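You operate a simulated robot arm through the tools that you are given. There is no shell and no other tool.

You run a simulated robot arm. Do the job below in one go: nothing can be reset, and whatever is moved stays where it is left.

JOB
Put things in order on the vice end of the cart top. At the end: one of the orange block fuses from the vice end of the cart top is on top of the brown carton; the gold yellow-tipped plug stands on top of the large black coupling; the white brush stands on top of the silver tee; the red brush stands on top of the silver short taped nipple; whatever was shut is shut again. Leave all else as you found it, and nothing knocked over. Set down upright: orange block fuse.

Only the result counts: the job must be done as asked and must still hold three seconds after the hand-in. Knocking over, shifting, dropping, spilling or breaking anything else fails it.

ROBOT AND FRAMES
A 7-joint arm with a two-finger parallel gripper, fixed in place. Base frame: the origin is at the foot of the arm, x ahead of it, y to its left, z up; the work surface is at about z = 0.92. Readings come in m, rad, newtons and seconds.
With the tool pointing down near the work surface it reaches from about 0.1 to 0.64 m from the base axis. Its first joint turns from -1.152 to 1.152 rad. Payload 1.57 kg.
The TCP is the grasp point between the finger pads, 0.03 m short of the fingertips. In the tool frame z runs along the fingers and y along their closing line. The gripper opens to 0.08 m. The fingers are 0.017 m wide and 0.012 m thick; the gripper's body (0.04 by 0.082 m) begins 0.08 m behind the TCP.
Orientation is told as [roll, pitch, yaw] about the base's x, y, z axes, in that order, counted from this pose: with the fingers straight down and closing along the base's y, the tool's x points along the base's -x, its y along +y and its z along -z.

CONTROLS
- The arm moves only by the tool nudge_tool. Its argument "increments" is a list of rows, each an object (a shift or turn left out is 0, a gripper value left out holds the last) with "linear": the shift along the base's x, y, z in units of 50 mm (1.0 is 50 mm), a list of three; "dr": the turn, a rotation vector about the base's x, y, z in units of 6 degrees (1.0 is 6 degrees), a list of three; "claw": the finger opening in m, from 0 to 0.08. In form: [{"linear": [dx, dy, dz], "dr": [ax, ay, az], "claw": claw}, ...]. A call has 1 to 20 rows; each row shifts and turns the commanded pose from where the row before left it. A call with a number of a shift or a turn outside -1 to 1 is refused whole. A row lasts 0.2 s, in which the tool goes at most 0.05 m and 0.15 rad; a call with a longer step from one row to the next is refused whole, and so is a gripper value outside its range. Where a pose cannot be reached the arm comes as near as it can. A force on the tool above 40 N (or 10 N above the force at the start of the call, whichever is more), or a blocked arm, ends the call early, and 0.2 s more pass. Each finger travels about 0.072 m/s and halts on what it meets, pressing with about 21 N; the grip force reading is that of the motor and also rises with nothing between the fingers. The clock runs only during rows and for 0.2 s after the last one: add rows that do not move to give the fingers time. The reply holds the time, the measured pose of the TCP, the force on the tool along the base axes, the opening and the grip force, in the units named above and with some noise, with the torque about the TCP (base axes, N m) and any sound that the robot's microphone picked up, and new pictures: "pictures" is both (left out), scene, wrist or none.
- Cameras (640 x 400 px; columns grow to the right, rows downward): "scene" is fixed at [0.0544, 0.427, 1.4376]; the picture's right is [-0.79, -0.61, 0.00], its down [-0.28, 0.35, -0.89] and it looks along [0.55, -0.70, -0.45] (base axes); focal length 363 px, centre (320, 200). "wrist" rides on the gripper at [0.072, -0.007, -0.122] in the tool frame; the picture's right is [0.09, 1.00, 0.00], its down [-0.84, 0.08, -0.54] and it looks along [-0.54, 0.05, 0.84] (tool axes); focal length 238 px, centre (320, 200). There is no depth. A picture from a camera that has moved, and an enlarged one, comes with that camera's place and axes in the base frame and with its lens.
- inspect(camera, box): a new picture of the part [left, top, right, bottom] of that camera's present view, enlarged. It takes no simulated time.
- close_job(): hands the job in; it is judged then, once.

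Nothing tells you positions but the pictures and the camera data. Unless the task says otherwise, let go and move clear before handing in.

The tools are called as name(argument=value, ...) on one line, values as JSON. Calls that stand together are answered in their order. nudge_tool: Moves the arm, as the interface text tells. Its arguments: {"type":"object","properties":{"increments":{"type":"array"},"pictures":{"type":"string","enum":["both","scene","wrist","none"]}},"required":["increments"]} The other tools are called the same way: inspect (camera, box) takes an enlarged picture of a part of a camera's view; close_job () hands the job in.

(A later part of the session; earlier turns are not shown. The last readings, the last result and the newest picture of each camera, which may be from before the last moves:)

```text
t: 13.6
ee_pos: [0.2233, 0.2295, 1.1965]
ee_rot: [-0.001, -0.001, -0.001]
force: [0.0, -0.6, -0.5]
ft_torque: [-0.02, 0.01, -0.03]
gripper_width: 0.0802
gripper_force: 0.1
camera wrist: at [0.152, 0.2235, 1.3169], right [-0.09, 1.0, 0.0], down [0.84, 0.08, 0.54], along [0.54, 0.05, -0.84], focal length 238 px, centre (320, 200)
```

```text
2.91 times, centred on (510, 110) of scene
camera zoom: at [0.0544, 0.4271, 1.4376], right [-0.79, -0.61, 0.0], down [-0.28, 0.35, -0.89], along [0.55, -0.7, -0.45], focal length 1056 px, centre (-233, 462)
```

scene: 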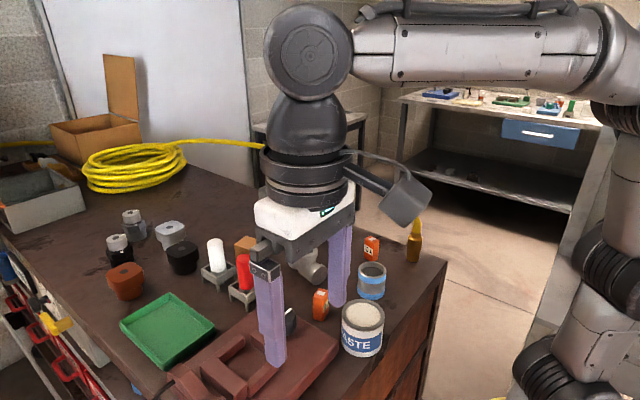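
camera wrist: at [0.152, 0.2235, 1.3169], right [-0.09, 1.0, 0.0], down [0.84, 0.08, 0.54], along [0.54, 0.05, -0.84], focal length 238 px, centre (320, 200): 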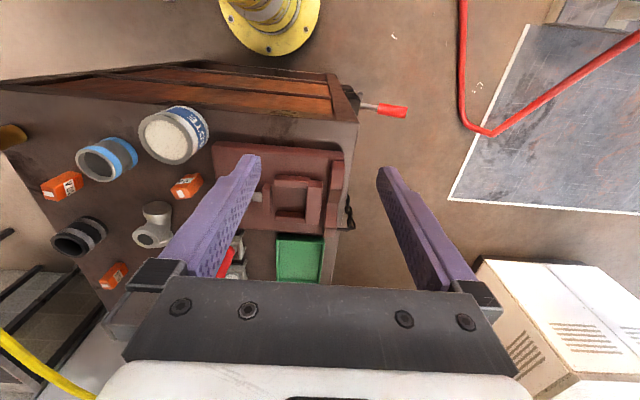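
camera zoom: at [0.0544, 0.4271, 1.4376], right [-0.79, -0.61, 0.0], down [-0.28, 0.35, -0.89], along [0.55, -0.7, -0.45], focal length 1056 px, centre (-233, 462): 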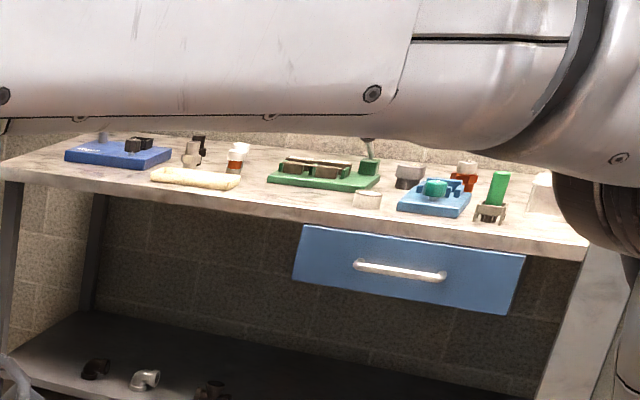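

nudge_tool(increments=[{"linear": [0.7, -0.5, 0]}, {"linear": [0.7, -0.5, 0]}, {"linear": [0.7, -0.5, 0]}, {"linear": [0.7, -0.6, 0]}, {"linear": [0.7, -0.6, -0.2]}, {"linear": [0.7, -0.6, -0.2]}, {"linear": [0.7, -0.6, -0.2]}, {"linear": [0.7, -0.5, -0.4]}, {"linear": [0.7, -0.5, -0.3]}, {}], pictures="both")

inspect(camera="wrist", box=[200, 0, 440, 280])

inspect(camera="scene", box=[400, 70, 620, 150])

```text
t: 15.8
ee_pos: [0.5378, -0.0153, 1.1308]
ee_rot: [0.001, 0.0, 0.001]
force: [-0.6, 0.1, 0.1]
ft_torque: [0.01, 0.0, 0.01]
gripper_width: 0.0799
gripper_force: 0.1
camera wrist: at [0.467, -0.0218, 1.2518], right [-0.09, 1.0, 0.0], down [0.84, 0.08, 0.54], along [0.54, 0.05, -0.84], focal length 238 px, centre (320, 200)
```

scene: 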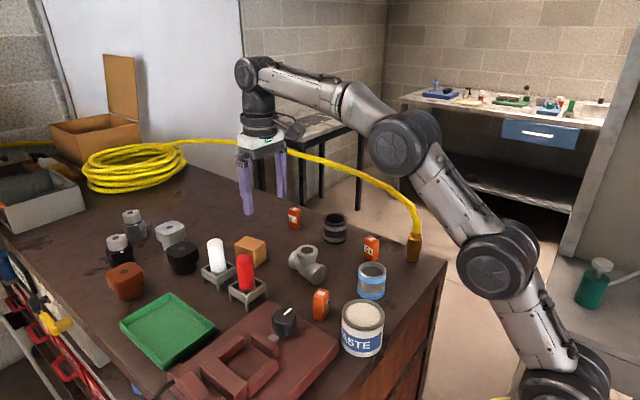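
wrist: 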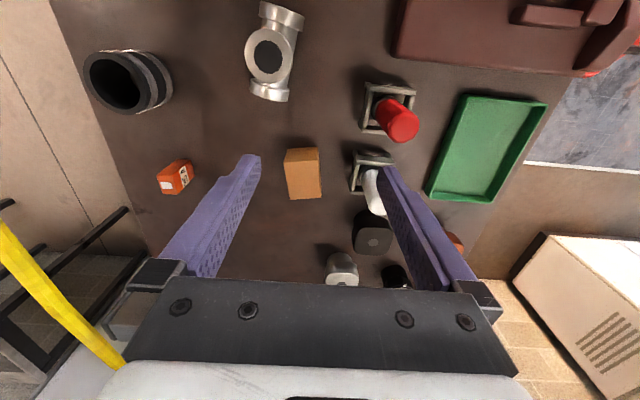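

```text
1.43 times, centred on (320, 140) of wrist
camera zoom: at [0.467, -0.0218, 1.2518], right [-0.09, 1.0, 0.0], down [0.84, 0.08, 0.54], along [0.54, 0.05, -0.84], focal length 340 px, centre (320, 286)
```

zoom: 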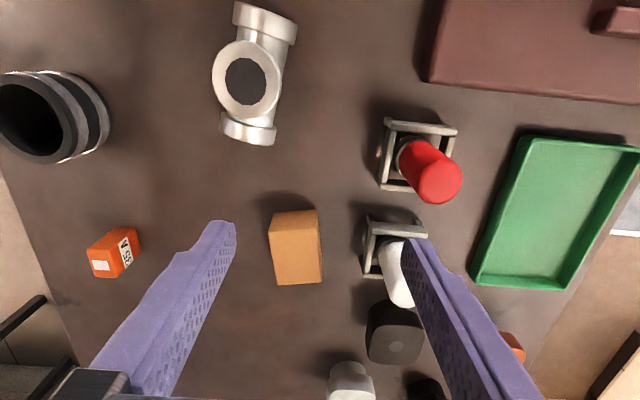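

```text
2.91 times, centred on (510, 110) of scene
camera zoom: at [0.0545, 0.427, 1.4376], right [-0.79, -0.61, 0.0], down [-0.28, 0.35, -0.89], along [0.55, -0.7, -0.45], focal length 1056 px, centre (-233, 462)
```

zoom: 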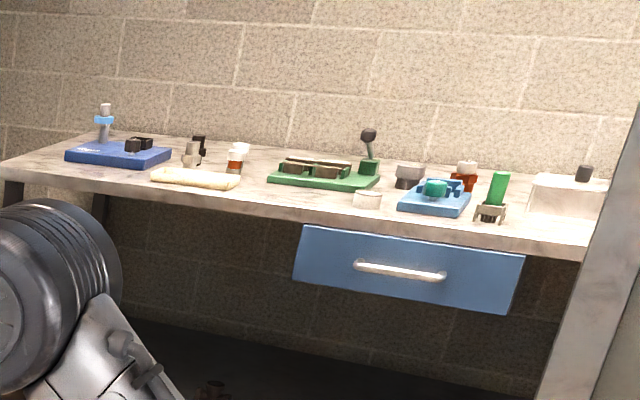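

Nothing is hidden behind the carton, so the gold plug with the yellow end at about (0.318, -0.265) is the only candidate. I'll tilt the tool back 30° to keep the palm clear of the hose and come at it from the robot side.

nudge_tool(increments=[{"linear": [-0.8, -0.46, 0.05]}, {"linear": [-0.8, -0.46, 0.05]}, {"linear": [-0.8, -0.46, 0.05], "dr": [0, -1, 0]}, {"linear": [-0.8, -0.46, 0.05], "dr": [0, -1, 0]}, {"linear": [-0.8, -0.46, 0.05], "dr": [0, -1, 0]}, {"linear": [-0.8, -0.46, 0.05], "dr": [0, -1, 0]}, {"linear": [-0.8, -0.46, 0.05], "dr": [0, -1, 0]}, {"linear": [-0.8, -0.46, 0.0]}, {"linear": [0, -0.6, -0.5]}, {"linear": [0, -0.6, -0.5]}, {}], pictures="both")

```text
t: 18.2
ee_pos: [0.2353, -0.2515, 1.0991]
ee_rot: [-0.002, -0.522, 0.0]
force: [0.1, 0.2, 0.0]
ft_torque: [-0.02, -0.01, 0.01]
gripper_width: 0.0798
gripper_force: 0.0
out of reach, approached as far as the arm can: row 9, 10
camera wrist: at [0.1126, -0.2586, 1.1678], right [-0.08, 1.0, -0.05], down [0.45, 0.08, 0.89], along [0.89, 0.05, -0.46], focal length 238 px, centre (320, 200)
```

scene: 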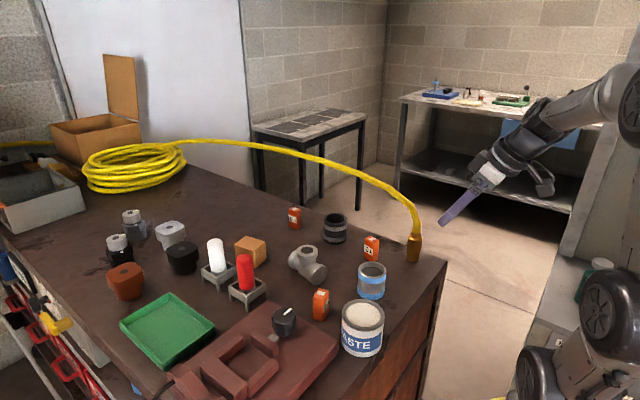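
wrist: 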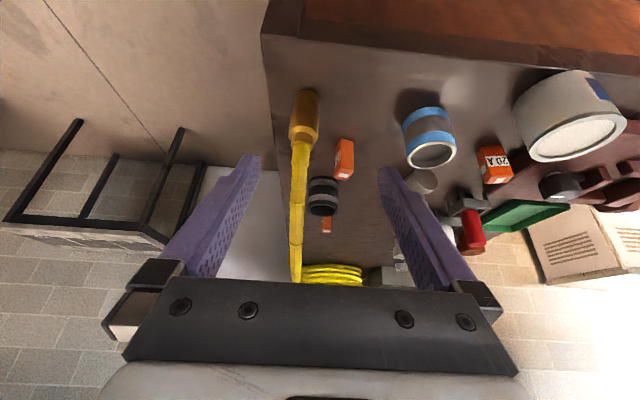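

inspect(camera="wrist", box=[260, 70, 380, 300])

inspect(camera="wrist", box=[270, 80, 350, 150])

```text
1.74 times, centred on (320, 185) of wrist
camera zoom: at [0.1126, -0.2586, 1.1678], right [-0.08, 1.0, -0.05], down [0.45, 0.08, 0.89], along [0.89, 0.05, -0.46], focal length 414 px, centre (320, 226)
```

zoom: 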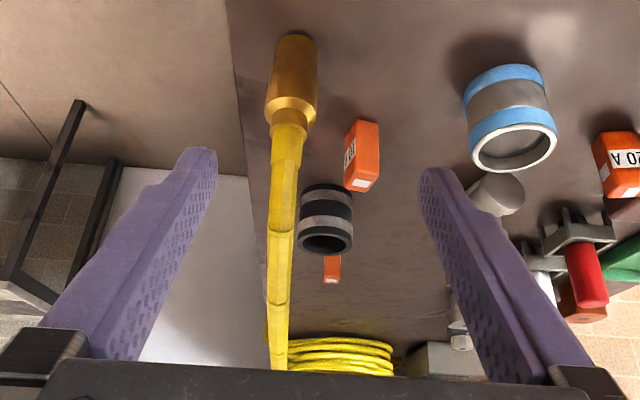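

```text
5.71 times, centred on (310, 115) of wrist
camera zoom: at [0.1126, -0.2586, 1.1678], right [-0.08, 1.0, -0.05], down [0.45, 0.08, 0.89], along [0.89, 0.05, -0.46], focal length 1362 px, centre (377, 686)
```

zoom: 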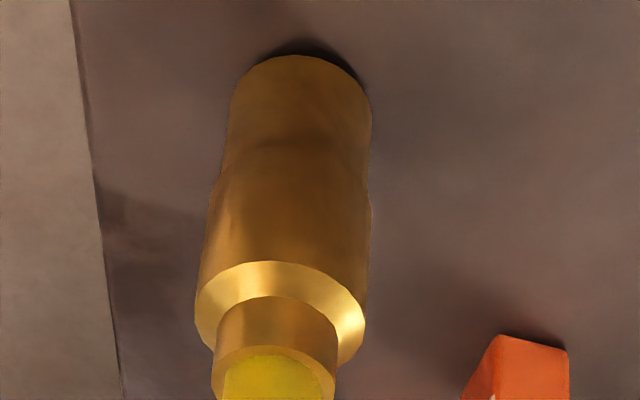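

nudge_tool(increments=[{"linear": [0.15, -0.08, -0.6]}, {"linear": [0.15, -0.08, -0.6]}, {"linear": [0.15, 0, -0.6]}, {"linear": [0.15, 0, -0.6]}, {}], pictures="both")

```text
t: 19.4
ee_pos: [0.2646, -0.2579, 0.9779]
ee_rot: [-0.001, -0.524, -0.001]
force: [-0.1, -0.1, 0.7]
ft_torque: [0.01, -0.01, 0.02]
gripper_width: 0.08
gripper_force: 0.2
camera wrist: at [0.1421, -0.2653, 1.0468], right [-0.08, 1.0, -0.05], down [0.45, 0.08, 0.89], along [0.89, 0.05, -0.46], focal length 238 px, centre (320, 200)
```

scene: 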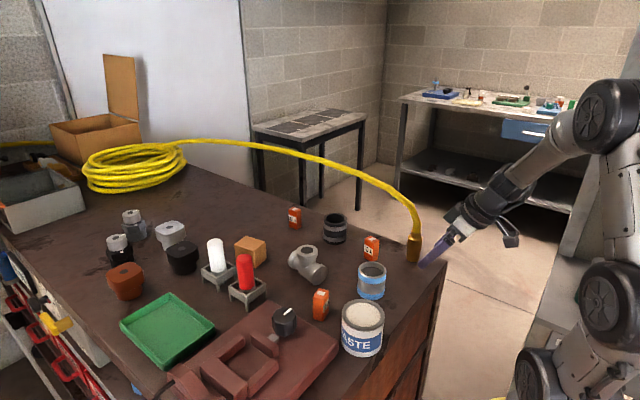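
wrist: 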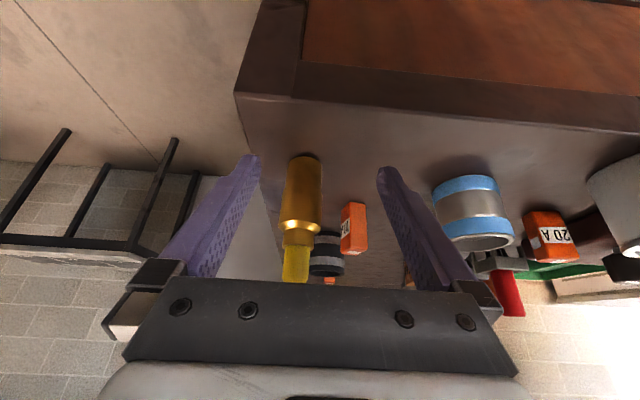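

nudge_tool(increments=[{"linear": [0.3, -0.24, -0.1]}, {"linear": [0.3, 0, -0.1]}, {"linear": [0.25, 0, -0.05]}, {"linear": [0.2, 0, 0]}, {}], pictures="both")

inspect(camera="wrist", box=[240, 120, 400, 300])

inspect(camera="scene", box=[380, 180, 480, 290])

```text
t: 20.6
ee_pos: [0.3162, -0.2707, 0.9645]
ee_rot: [-0.001, -0.523, -0.001]
force: [-0.3, 0.2, 0.1]
ft_torque: [-0.03, 0.01, -0.02]
gripper_width: 0.08
gripper_force: 0.0
camera wrist: at [0.1944, -0.2775, 1.0342], right [-0.08, 1.0, -0.05], down [0.45, 0.08, 0.89], along [0.89, 0.05, -0.46], focal length 238 px, centre (320, 200)
```

scene: 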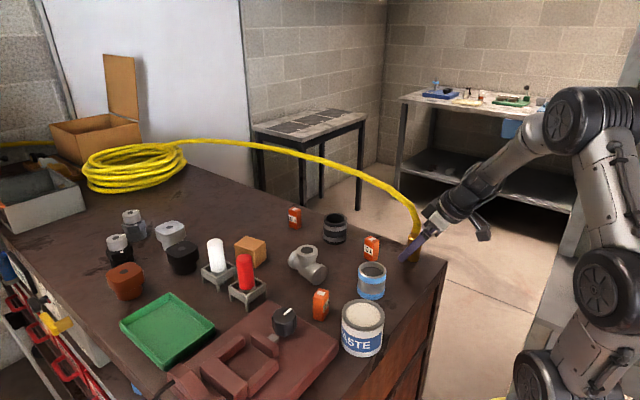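
wrist: 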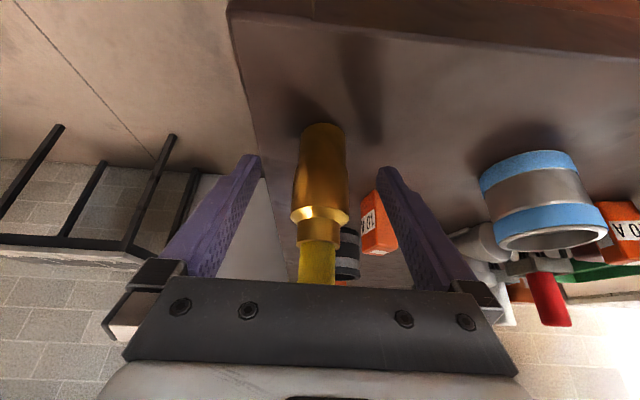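

```text
2.22 times, centred on (320, 210) of wrist
camera zoom: at [0.1944, -0.2775, 1.0342], right [-0.08, 1.0, -0.05], down [0.45, 0.08, 0.89], along [0.89, 0.05, -0.46], focal length 530 px, centre (320, 178)
```

zoom: 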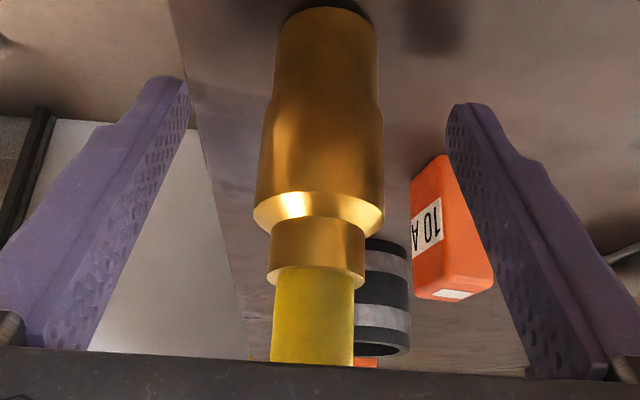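

```text
3.64 times, centred on (430, 235) of scene
camera zoom: at [0.0545, 0.427, 1.4376], right [-0.79, -0.61, 0.0], down [-0.28, 0.35, -0.89], along [0.55, -0.7, -0.45], focal length 1320 px, centre (-80, 73)
```

zoom: 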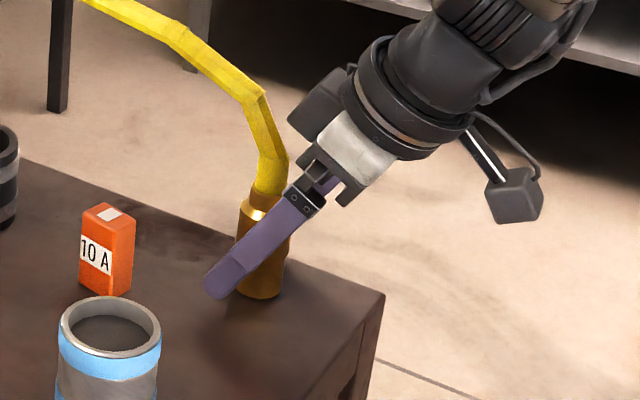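

The plug is centred between the fingers. I'll close gently and test whether it moves.

nudge_tool(increments=[{"claw": 0.045}, {"claw": 0.03}, {"claw": 0.025}, {}, {}], pictures="wrist")

```text
t: 21.8
ee_pos: [0.3164, -0.2705, 0.9646]
ee_rot: [-0.001, -0.523, 0.001]
force: [0.2, 1.3, -0.5]
ft_torque: [0.01, -0.01, -0.05]
gripper_width: 0.0335
gripper_force: 21.1
camera wrist: at [0.1943, -0.2774, 1.0343], right [-0.08, 1.0, -0.05], down [0.45, 0.08, 0.89], along [0.89, 0.05, -0.46], focal length 238 px, centre (320, 200)
```

wrist: 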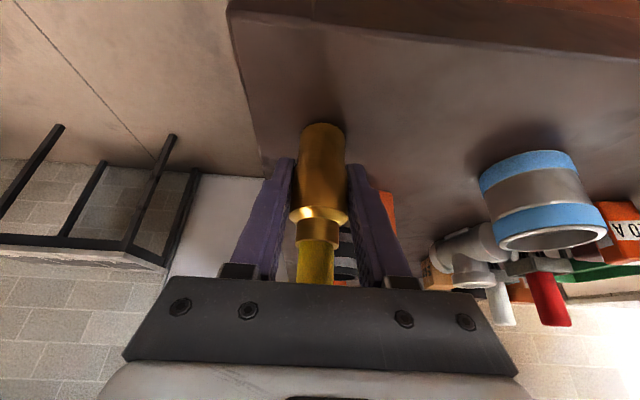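

nudge_tool(increments=[{"linear": [0, 0, 0.06]}, {"linear": [0, 0, 0.06]}, {}], pictures="wrist")

inspect(camera="scene", box=[360, 160, 480, 290])

```text
t: 22.6
ee_pos: [0.3164, -0.27, 0.9721]
ee_rot: [0.001, -0.525, 0.0]
force: [1.2, 1.0, -1.6]
ft_torque: [0.01, -0.01, -0.02]
gripper_width: 0.0332
gripper_force: 20.8
camera wrist: at [0.1944, -0.2775, 1.0402], right [-0.08, 1.0, -0.05], down [0.45, 0.08, 0.89], along [0.89, 0.05, -0.46], focal length 238 px, centre (320, 200)
```

wrist: 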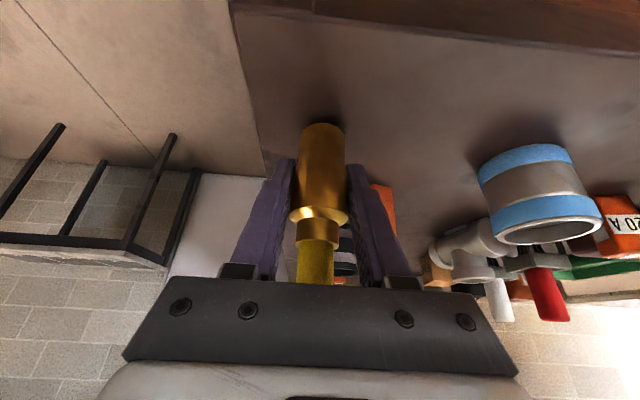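

```text
3.08 times, centred on (420, 225) of scene
camera zoom: at [0.0545, 0.427, 1.4376], right [-0.79, -0.61, 0.0], down [-0.28, 0.35, -0.89], along [0.55, -0.7, -0.45], focal length 1117 px, centre (12, 123)
```

zoom: 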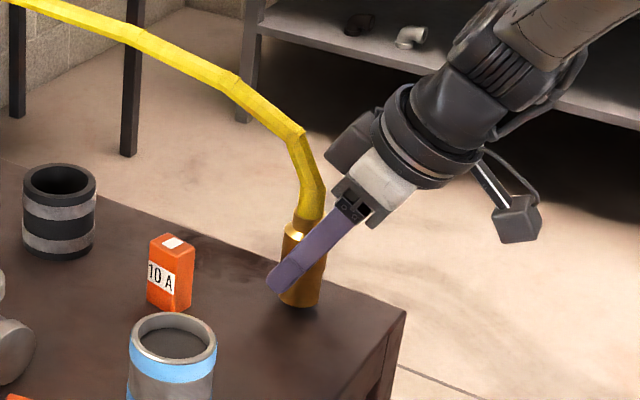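

The plug came up freely with about 1 N of load, so it's the right object, with a compliant hose attached. Before carrying it, I'll look at the coupling's bore and pin down its position.

inspect(camera="scene", box=[315, 205, 355, 250])

inspect(camera="scene", box=[352, 255, 392, 305])

inspect(camera="scene", box=[80, 120, 430, 260])

```text
8.89 times, centred on (335, 228) of scene
camera zoom: at [0.0545, 0.427, 1.4376], right [-0.79, -0.61, 0.0], down [-0.28, 0.35, -0.89], along [0.55, -0.7, -0.45], focal length 3227 px, centre (187, -44)
```

zoom: 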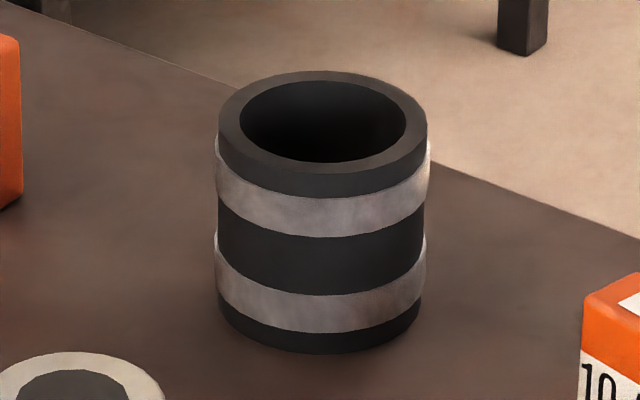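

```text
8.00 times, centred on (372, 280) of scene
camera zoom: at [0.0545, 0.427, 1.4376], right [-0.79, -0.61, 0.0], down [-0.28, 0.35, -0.89], along [0.55, -0.7, -0.45], focal length 2905 px, centre (-96, -440)
```

zoom: 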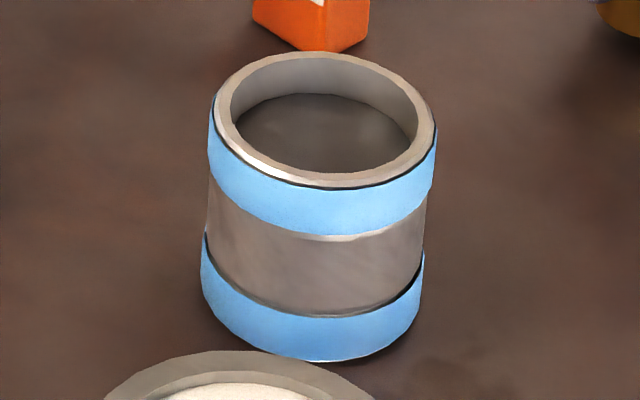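

```text
1.83 times, centred on (255, 190) of scene
camera zoom: at [0.0545, 0.427, 1.4376], right [-0.79, -0.61, 0.0], down [-0.28, 0.35, -0.89], along [0.55, -0.7, -0.45], focal length 664 px, centre (439, 218)
```

zoom: 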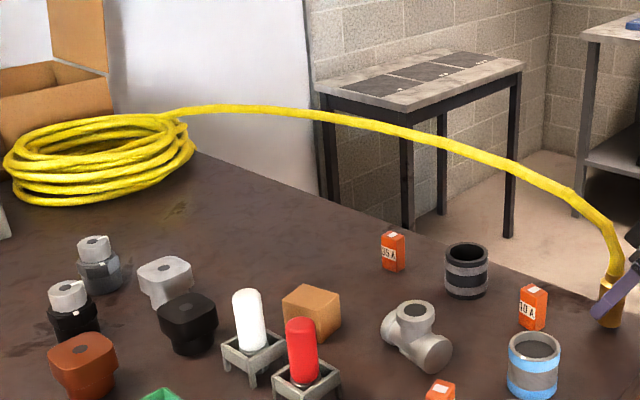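

The black sleeve with grey bands stands at about (0.518, -0.226) with its top near z 0.981. I'll lift the plug well clear and carry it over in small steps, watching the hose.

nudge_tool(increments=[{"linear": [0, 0, 0.4]}, {"linear": [0, 0, 0.4]}, {"linear": [0, 0, 0.4]}, {"linear": [0, 0, 0.4]}, {"linear": [0.4, 0.09, 0.1]}, {"linear": [0.4, 0.09, 0.1]}, {"linear": [0.4, 0.09, 0]}, {}], pictures="both")

inspect(camera="scene", box=[80, 120, 430, 260])

```text
t: 24.4
ee_pos: [0.3762, -0.2564, 1.0624]
ee_rot: [0.0, -0.524, -0.001]
force: [0.3, -1.3, -1.9]
ft_torque: [-0.05, 0.03, -0.02]
gripper_width: 0.0332
gripper_force: 20.8
camera wrist: at [0.2537, -0.2638, 1.1305], right [-0.08, 1.0, -0.05], down [0.45, 0.08, 0.89], along [0.89, 0.05, -0.46], focal length 238 px, centre (320, 200)
```

scene: 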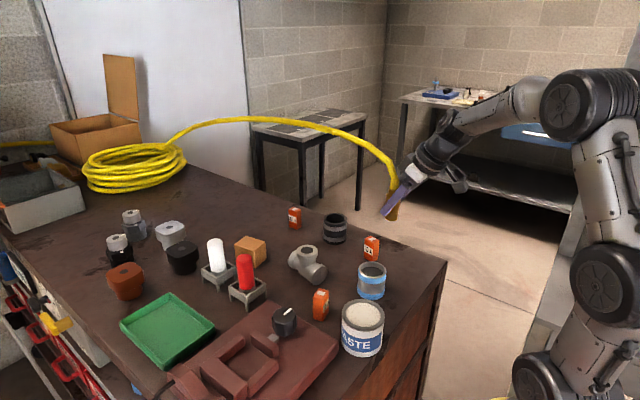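
wrist: 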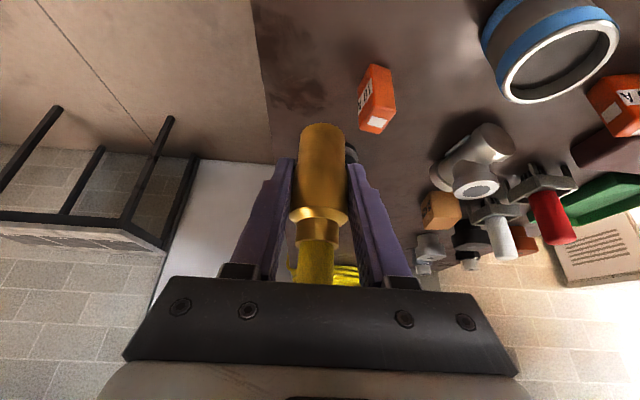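

```text
1.83 times, centred on (255, 190) of scene
camera zoom: at [0.0545, 0.427, 1.4376], right [-0.79, -0.61, 0.0], down [-0.28, 0.35, -0.89], along [0.55, -0.7, -0.45], focal length 664 px, centre (439, 218)
```

zoom: 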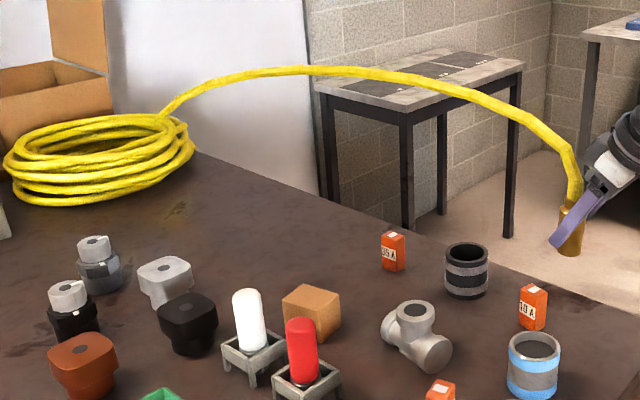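

The hose follows as an arch and nothing else has moved. I'll carry the plug on to above the coupling.

nudge_tool(increments=[{"linear": [0.4, 0.09, 0]}, {"linear": [0.4, 0.09, 0]}, {"linear": [0.4, 0.09, 0]}, {"linear": [0.4, 0.09, 0]}, {"linear": [0.4, 0.09, 0]}, {"linear": [0.4, 0.08, 0]}, {"linear": [0.42, 0.07, 0]}, {}, {}], pictures="both")

inspect(camera="scene", box=[290, 130, 400, 260])

inspect(camera="wrist", box=[240, 60, 420, 290])

```text
t: 26.4
ee_pos: [0.517, -0.2262, 1.0612]
ee_rot: [0.001, -0.524, 0.0]
force: [-0.2, -0.1, -1.9]
ft_torque: [0.02, 0.02, -0.01]
gripper_width: 0.0332
gripper_force: 20.5
camera wrist: at [0.3949, -0.2335, 1.1302], right [-0.08, 1.0, -0.05], down [0.45, 0.08, 0.89], along [0.89, 0.05, -0.46], focal length 238 px, centre (320, 200)
```

scene: 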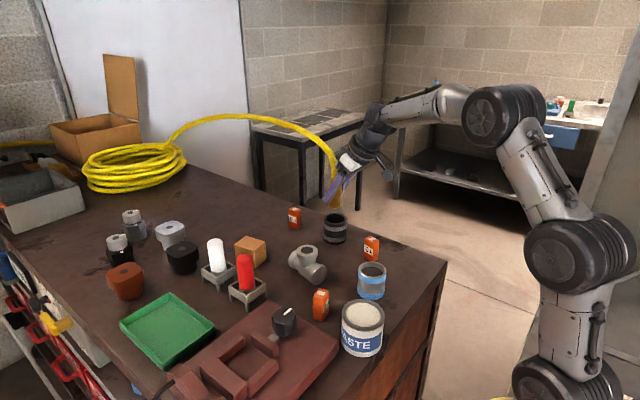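
wrist: 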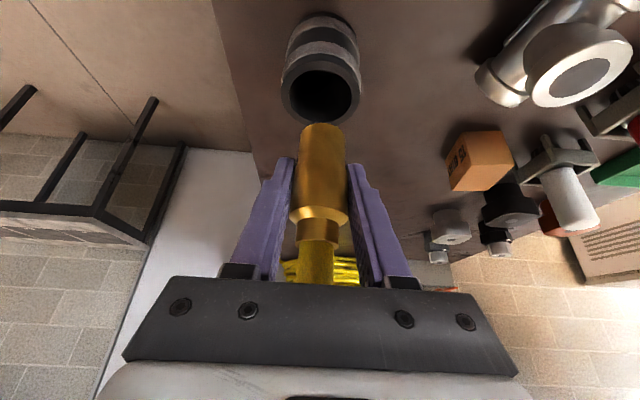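

```text
3.08 times, centred on (345, 195) of scene
camera zoom: at [0.0545, 0.427, 1.4376], right [-0.79, -0.61, 0.0], down [-0.28, 0.35, -0.89], along [0.55, -0.7, -0.45], focal length 1117 px, centre (243, 215)
```

zoom: 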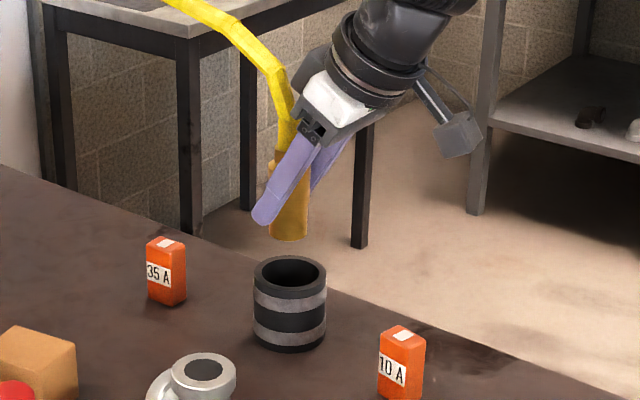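

```text
1.74 times, centred on (330, 175) of wrist
camera zoom: at [0.3949, -0.2335, 1.1302], right [-0.08, 1.0, -0.05], down [0.45, 0.08, 0.89], along [0.89, 0.05, -0.46], focal length 414 px, centre (303, 244)
```

zoom: 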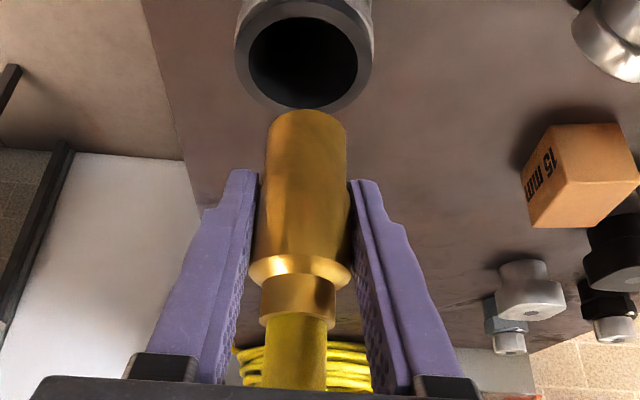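

nudge_tool(increments=[{"linear": [0, -0.04, -0.3]}, {"linear": [0, 0, -0.3]}, {"linear": [0, 0, -0.08]}, {}], pictures="both")

inspect(camera="scene", box=[300, 160, 380, 260])

inspect(camera="wrist", box=[240, 60, 420, 290])

```text
t: 27.4
ee_pos: [0.5168, -0.2291, 1.0268]
ee_rot: [-0.001, -0.524, 0.0]
force: [-1.1, 0.5, -1.4]
ft_torque: [0.01, 0.01, -0.01]
gripper_width: 0.0333
gripper_force: 20.6
camera wrist: at [0.3947, -0.2358, 1.0961], right [-0.08, 1.0, -0.05], down [0.45, 0.08, 0.89], along [0.89, 0.05, -0.46], focal length 238 px, centre (320, 200)
```

scene: 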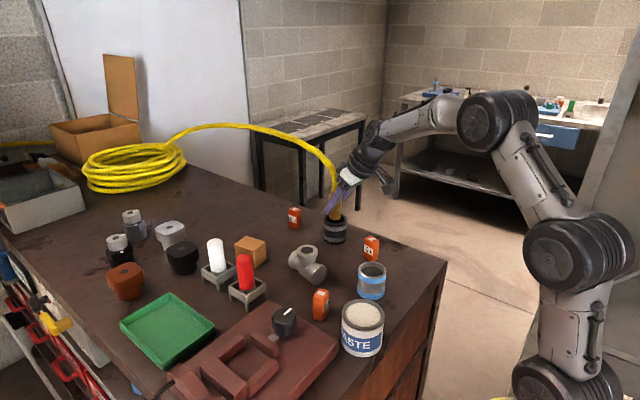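
wrist: 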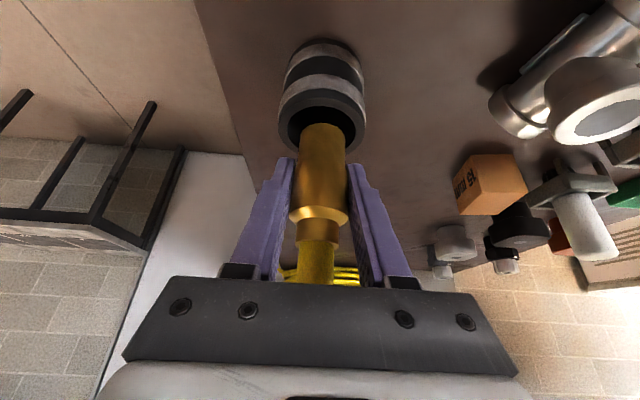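

```text
4.00 times, centred on (340, 210) of scene
camera zoom: at [0.0545, 0.427, 1.4376], right [-0.79, -0.61, 0.0], down [-0.28, 0.35, -0.89], along [0.55, -0.7, -0.45], focal length 1452 px, centre (240, 160)
```

zoom: 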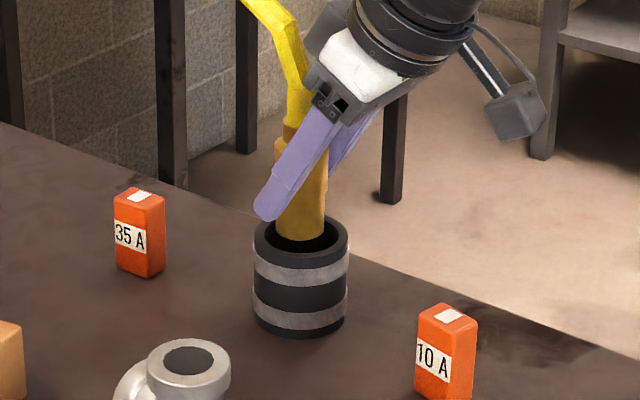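

```text
1.74 times, centred on (330, 175) of wrist
camera zoom: at [0.3947, -0.2358, 1.0961], right [-0.08, 1.0, -0.05], down [0.45, 0.08, 0.89], along [0.89, 0.05, -0.46], focal length 414 px, centre (303, 244)
```

zoom: 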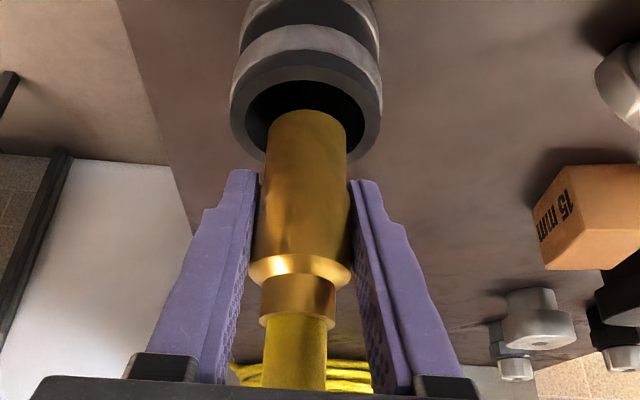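

nudge_tool(increments=[{"linear": [0, 0, -0.06]}, {"linear": [0, 0, -0.06]}, {"linear": [0, 0, -0.06]}, {}], pictures="none")

inspect(camera="scene", box=[300, 160, 380, 260])

```text
t: 28.4
ee_pos: [0.5183, -0.2301, 1.0215]
ee_rot: [-0.003, -0.531, 0.001]
force: [1.3, 3.7, 17.4]
ft_torque: [0.11, -0.21, -0.1]
gripper_width: 0.0334
gripper_force: 21.3
```

```text
4.00 times, centred on (340, 210) of scene
camera zoom: at [0.0542, 0.4273, 1.4375], right [-0.79, -0.61, 0.0], down [-0.28, 0.35, -0.89], along [0.55, -0.7, -0.45], focal length 1452 px, centre (240, 160)
```

zoom: 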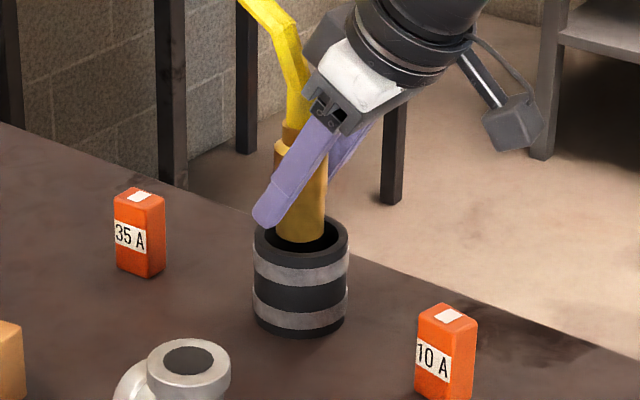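

It touched solid at rim height, so the coupling's top supports the plug. I'll ease the pressing force off before releasing.

nudge_tool(increments=[{"linear": [0, 0, 0.06]}, {}], pictures="none")

```text
t: 29.0
ee_pos: [0.5172, -0.2298, 1.0196]
ee_rot: [0.001, -0.522, 0.0]
force: [5.5, -1.6, 8.9]
ft_torque: [-0.13, -0.31, 0.04]
gripper_width: 0.0329
gripper_force: 21.3
```

nudge_tool(increments=[{"linear": [0, 0, 0.03]}, {}, {}], pictures="both")

inspect(camera="scene", box=[300, 160, 380, 260])

inspect(camera="wrist", box=[240, 60, 420, 290])

```text
t: 29.8
ee_pos: [0.5163, -0.2294, 1.0207]
ee_rot: [0.004, -0.517, -0.003]
force: [-0.3, -0.1, 0.6]
ft_torque: [-0.04, 0.0, 0.0]
gripper_width: 0.033
gripper_force: 20.7
camera wrist: at [0.3941, -0.2362, 1.0902], right [-0.08, 1.0, -0.04], down [0.46, 0.08, 0.89], along [0.89, 0.05, -0.46], focal length 238 px, centre (320, 200)
```

scene: 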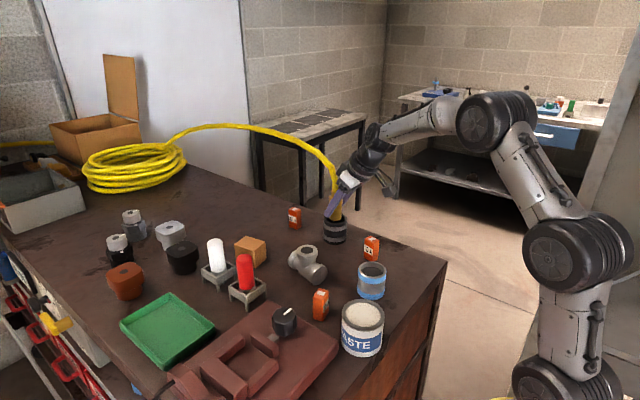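
wrist: 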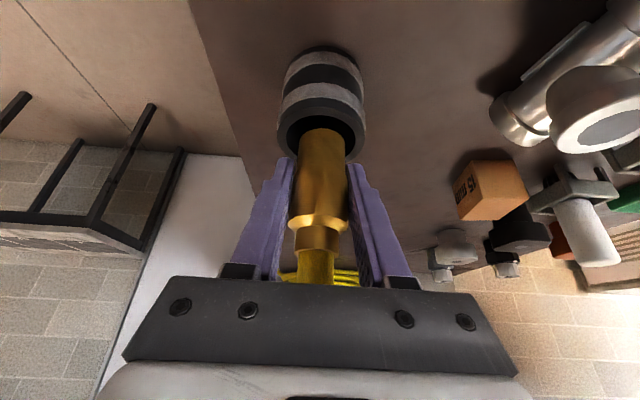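

```text
4.00 times, centred on (340, 210) of scene
camera zoom: at [0.0544, 0.427, 1.4376], right [-0.79, -0.61, 0.0], down [-0.28, 0.35, -0.89], along [0.55, -0.7, -0.45], focal length 1452 px, centre (240, 160)
```

zoom: 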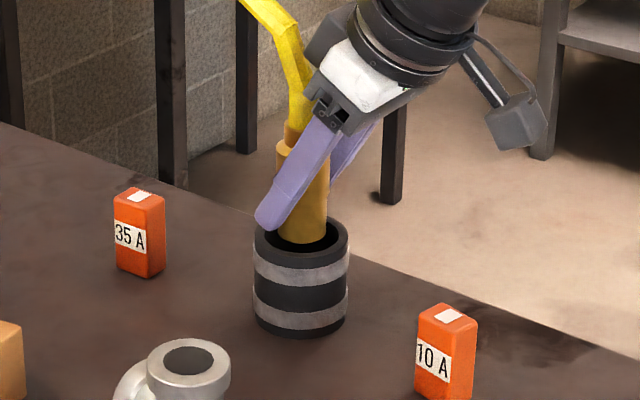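

```text
1.74 times, centred on (330, 175) of wrist
camera zoom: at [0.3941, -0.2362, 1.0902], right [-0.08, 1.0, -0.04], down [0.46, 0.08, 0.89], along [0.89, 0.05, -0.46], focal length 414 px, centre (303, 244)
```

zoom: 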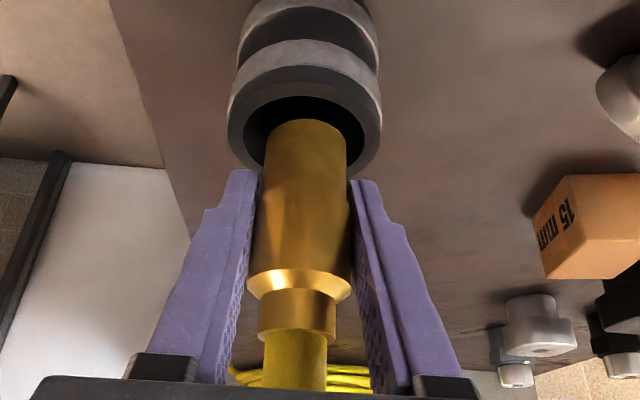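

nudge_tool(increments=[{"claw": 0.036}, {"claw": 0.045}, {"claw": 0.06}, {"claw": 0.075}, {}], pictures="both")

inspect(camera="scene", box=[300, 160, 380, 260])

```text
t: 31.0
ee_pos: [0.5167, -0.2294, 1.0233]
ee_rot: [0.0, -0.525, -0.002]
force: [-0.5, 0.2, -0.2]
ft_torque: [0.02, -0.02, -0.02]
gripper_width: 0.0749
gripper_force: 0.1
camera wrist: at [0.3948, -0.2364, 1.0916], right [-0.08, 1.0, -0.05], down [0.45, 0.08, 0.89], along [0.89, 0.05, -0.46], focal length 238 px, centre (320, 200)
```

scene: 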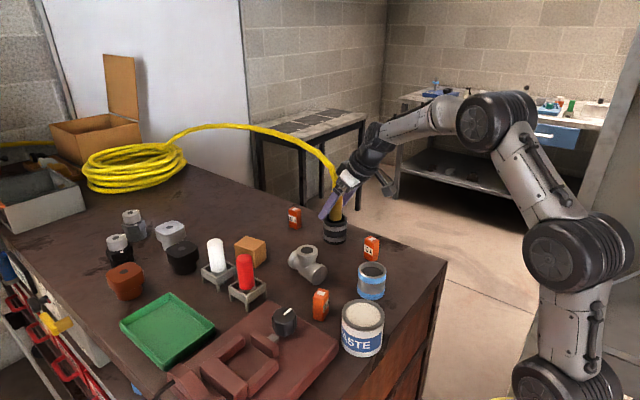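
wrist: 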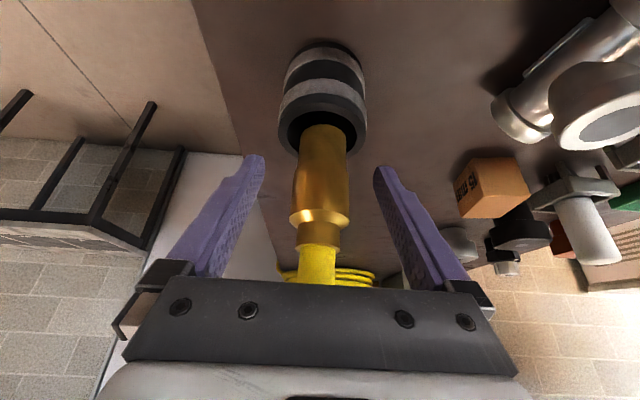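

```text
4.00 times, centred on (340, 210) of scene
camera zoom: at [0.0544, 0.427, 1.4376], right [-0.79, -0.61, 0.0], down [-0.28, 0.35, -0.89], along [0.55, -0.7, -0.45], focal length 1452 px, centre (240, 160)
```

zoom: 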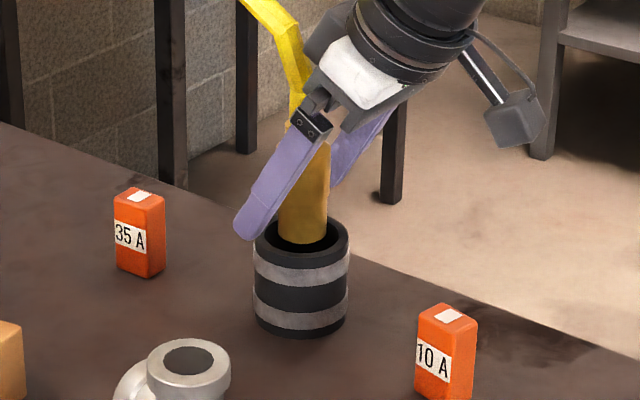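

The plug stands on its own. I'll back the fingers out toward the robot, then rise.

nudge_tool(increments=[{"linear": [-0.4, 0, 0.05], "claw": 0.08}, {"linear": [-0.6, 0, 0.1]}, {"linear": [-0.8, 0, 0.2]}, {"linear": [-0.7, 0.3, 0.6]}, {"linear": [-0.3, 0.6, 0.6]}, {"linear": [0, 0.9, 0.3]}, {}], pictures="both")

inspect(camera="scene", box=[300, 160, 380, 260])

```text
t: 32.6
ee_pos: [0.3773, -0.138, 1.1153]
ee_rot: [-0.001, -0.525, -0.002]
force: [-0.5, 0.9, -0.2]
ft_torque: [-0.01, 0.01, 0.0]
gripper_width: 0.0799
gripper_force: 0.1
camera wrist: at [0.255, -0.1449, 1.1843], right [-0.08, 1.0, -0.05], down [0.45, 0.08, 0.89], along [0.89, 0.05, -0.46], focal length 238 px, centre (320, 200)
```

scene: 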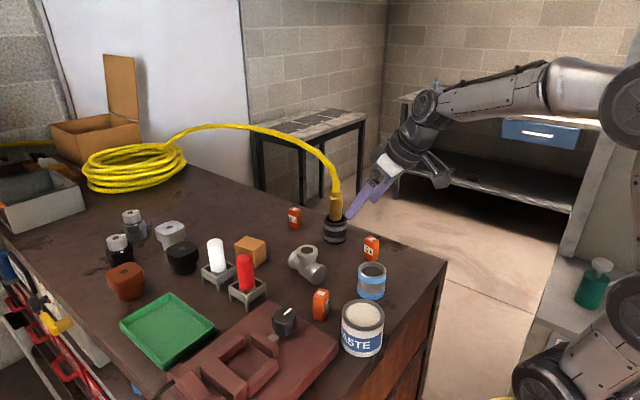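
wrist: 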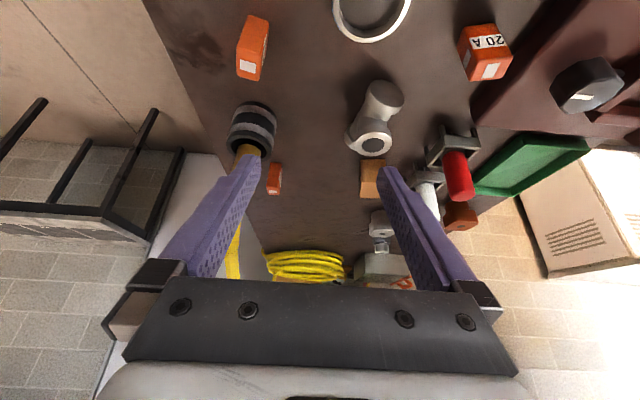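

```text
4.00 times, centred on (340, 210) of scene
camera zoom: at [0.0544, 0.427, 1.4376], right [-0.79, -0.61, 0.0], down [-0.28, 0.35, -0.89], along [0.55, -0.7, -0.45], focal length 1452 px, centre (240, 160)
```

zoom: 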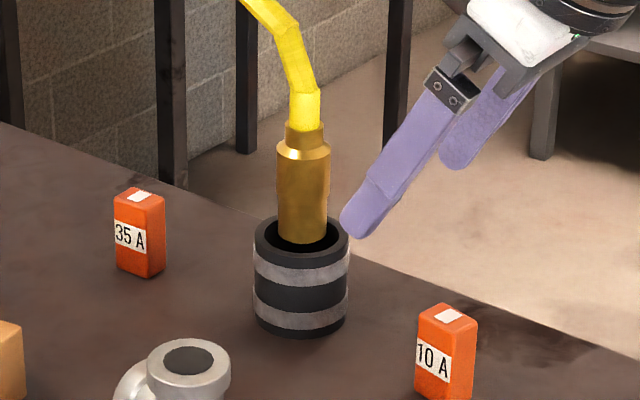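

The plug is standing on the coupling. Next is the red brush at about (0.526, 0.064): I'll bring the tool back to straight down and move above it.

nudge_tool(increments=[{"linear": [0.3, 0.6, 0.2], "dr": [0, 1, 0]}, {"linear": [0.3, 0.6, 0.2], "dr": [0, 1, 0]}, {"linear": [0.4, 0.6, 0], "dr": [0, 1, 0]}, {"linear": [0.4, 0.6, 0], "dr": [0, 1, 0]}, {"linear": [0.4, 0.6, 0], "dr": [0, 1, 0]}, {"linear": [0.4, 0.6, 0]}, {"linear": [0.4, 0.44, 0]}, {}], pictures="both")

inspect(camera="wrist", box=[240, 60, 420, 290])

```text
t: 34.4
ee_pos: [0.5065, 0.0629, 1.1348]
ee_rot: [-0.001, 0.0, 0.001]
force: [0.3, 0.1, 0.2]
ft_torque: [0.04, 0.03, -0.03]
gripper_width: 0.0801
gripper_force: 0.1
camera wrist: at [0.4354, 0.0555, 1.2559], right [-0.09, 1.0, 0.0], down [0.84, 0.08, 0.54], along [0.54, 0.05, -0.84], focal length 238 px, centre (320, 200)
```

scene: 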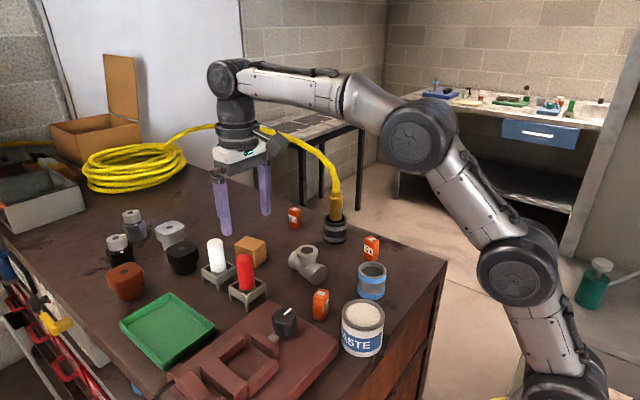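
wrist: 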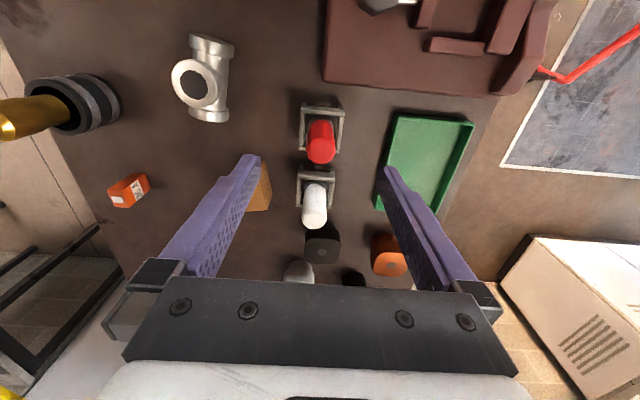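

```text
1.74 times, centred on (330, 175) of wrist
camera zoom: at [0.4354, 0.0555, 1.2559], right [-0.09, 1.0, 0.0], down [0.84, 0.08, 0.54], along [0.54, 0.05, -0.84], focal length 414 px, centre (303, 244)
```

zoom: 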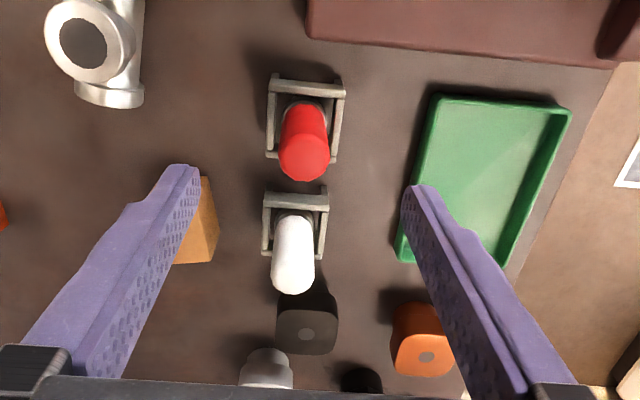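

nudge_tool(increments=[{"linear": [0.36, 0.03, -0.4]}, {"linear": [0, 0, -0.8]}, {"linear": [0, 0, -0.8]}, {"linear": [0, 0, -0.5]}, {}], pictures="both")

inspect(camera="scene", box=[190, 210, 300, 310])

```text
t: 35.6
ee_pos: [0.5244, 0.0626, 1.0096]
ee_rot: [-0.001, 0.0, -0.001]
force: [0.8, -0.1, -0.3]
ft_torque: [0.0, 0.0, 0.02]
gripper_width: 0.08
gripper_force: 0.1
camera wrist: at [0.4535, 0.0564, 1.1313], right [-0.09, 1.0, 0.0], down [0.84, 0.08, 0.54], along [0.54, 0.05, -0.84], focal length 238 px, centre (320, 200)
```

scene: 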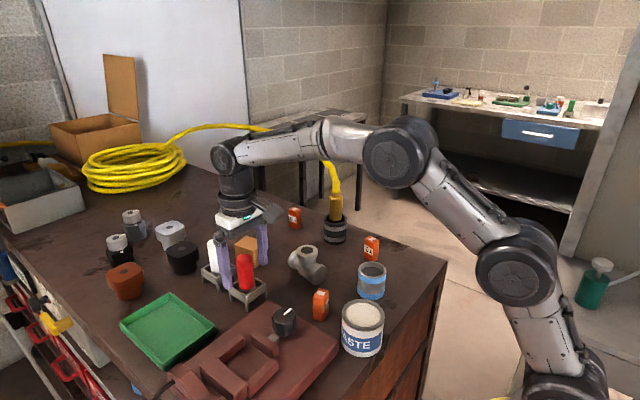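
wrist: 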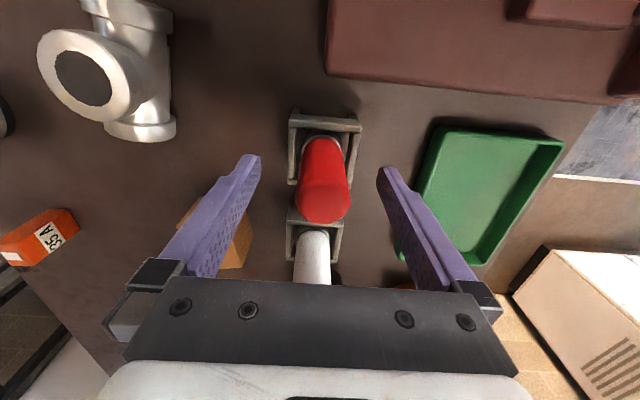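

```text
4.00 times, centred on (245, 260) of scene
camera zoom: at [0.0544, 0.427, 1.4376], right [-0.79, -0.61, 0.0], down [-0.28, 0.35, -0.89], along [0.55, -0.7, -0.45], focal length 1452 px, centre (620, -40)
```

zoom: 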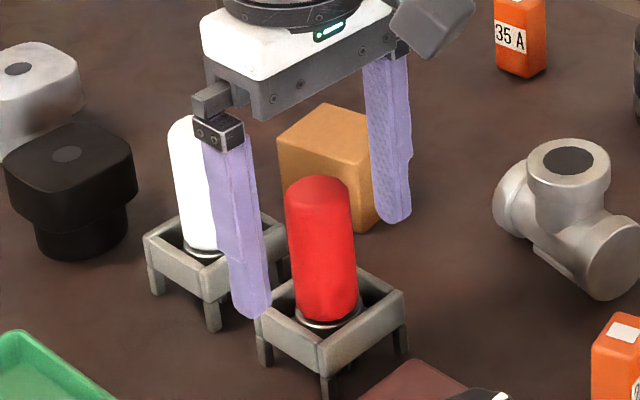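

nudge_tool(increments=[{"linear": [0.02, 0.035, -0.15]}, {"claw": 0.05}, {"claw": 0.035}, {"claw": 0.025}, {}, {}], pictures="wrist")

```text
t: 37.0
ee_pos: [0.5267, 0.0648, 1.0036]
ee_rot: [0.0, 0.0, 0.0]
force: [0.5, -0.2, -0.5]
ft_torque: [0.03, -0.05, -0.02]
gripper_width: 0.0298
gripper_force: 21.4
camera wrist: at [0.455, 0.0584, 1.1242], right [-0.09, 1.0, 0.0], down [0.84, 0.08, 0.54], along [0.54, 0.05, -0.84], focal length 238 px, centre (320, 200)
```

wrist: 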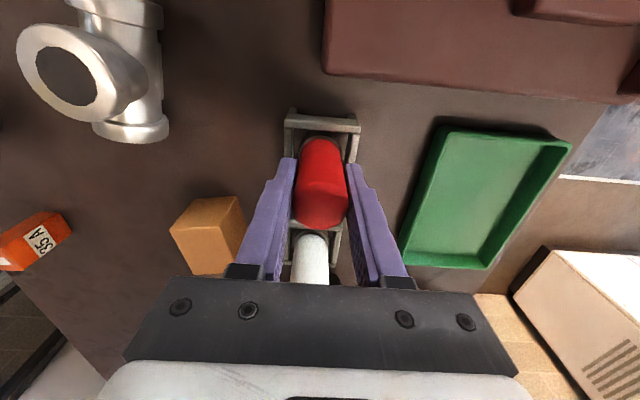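

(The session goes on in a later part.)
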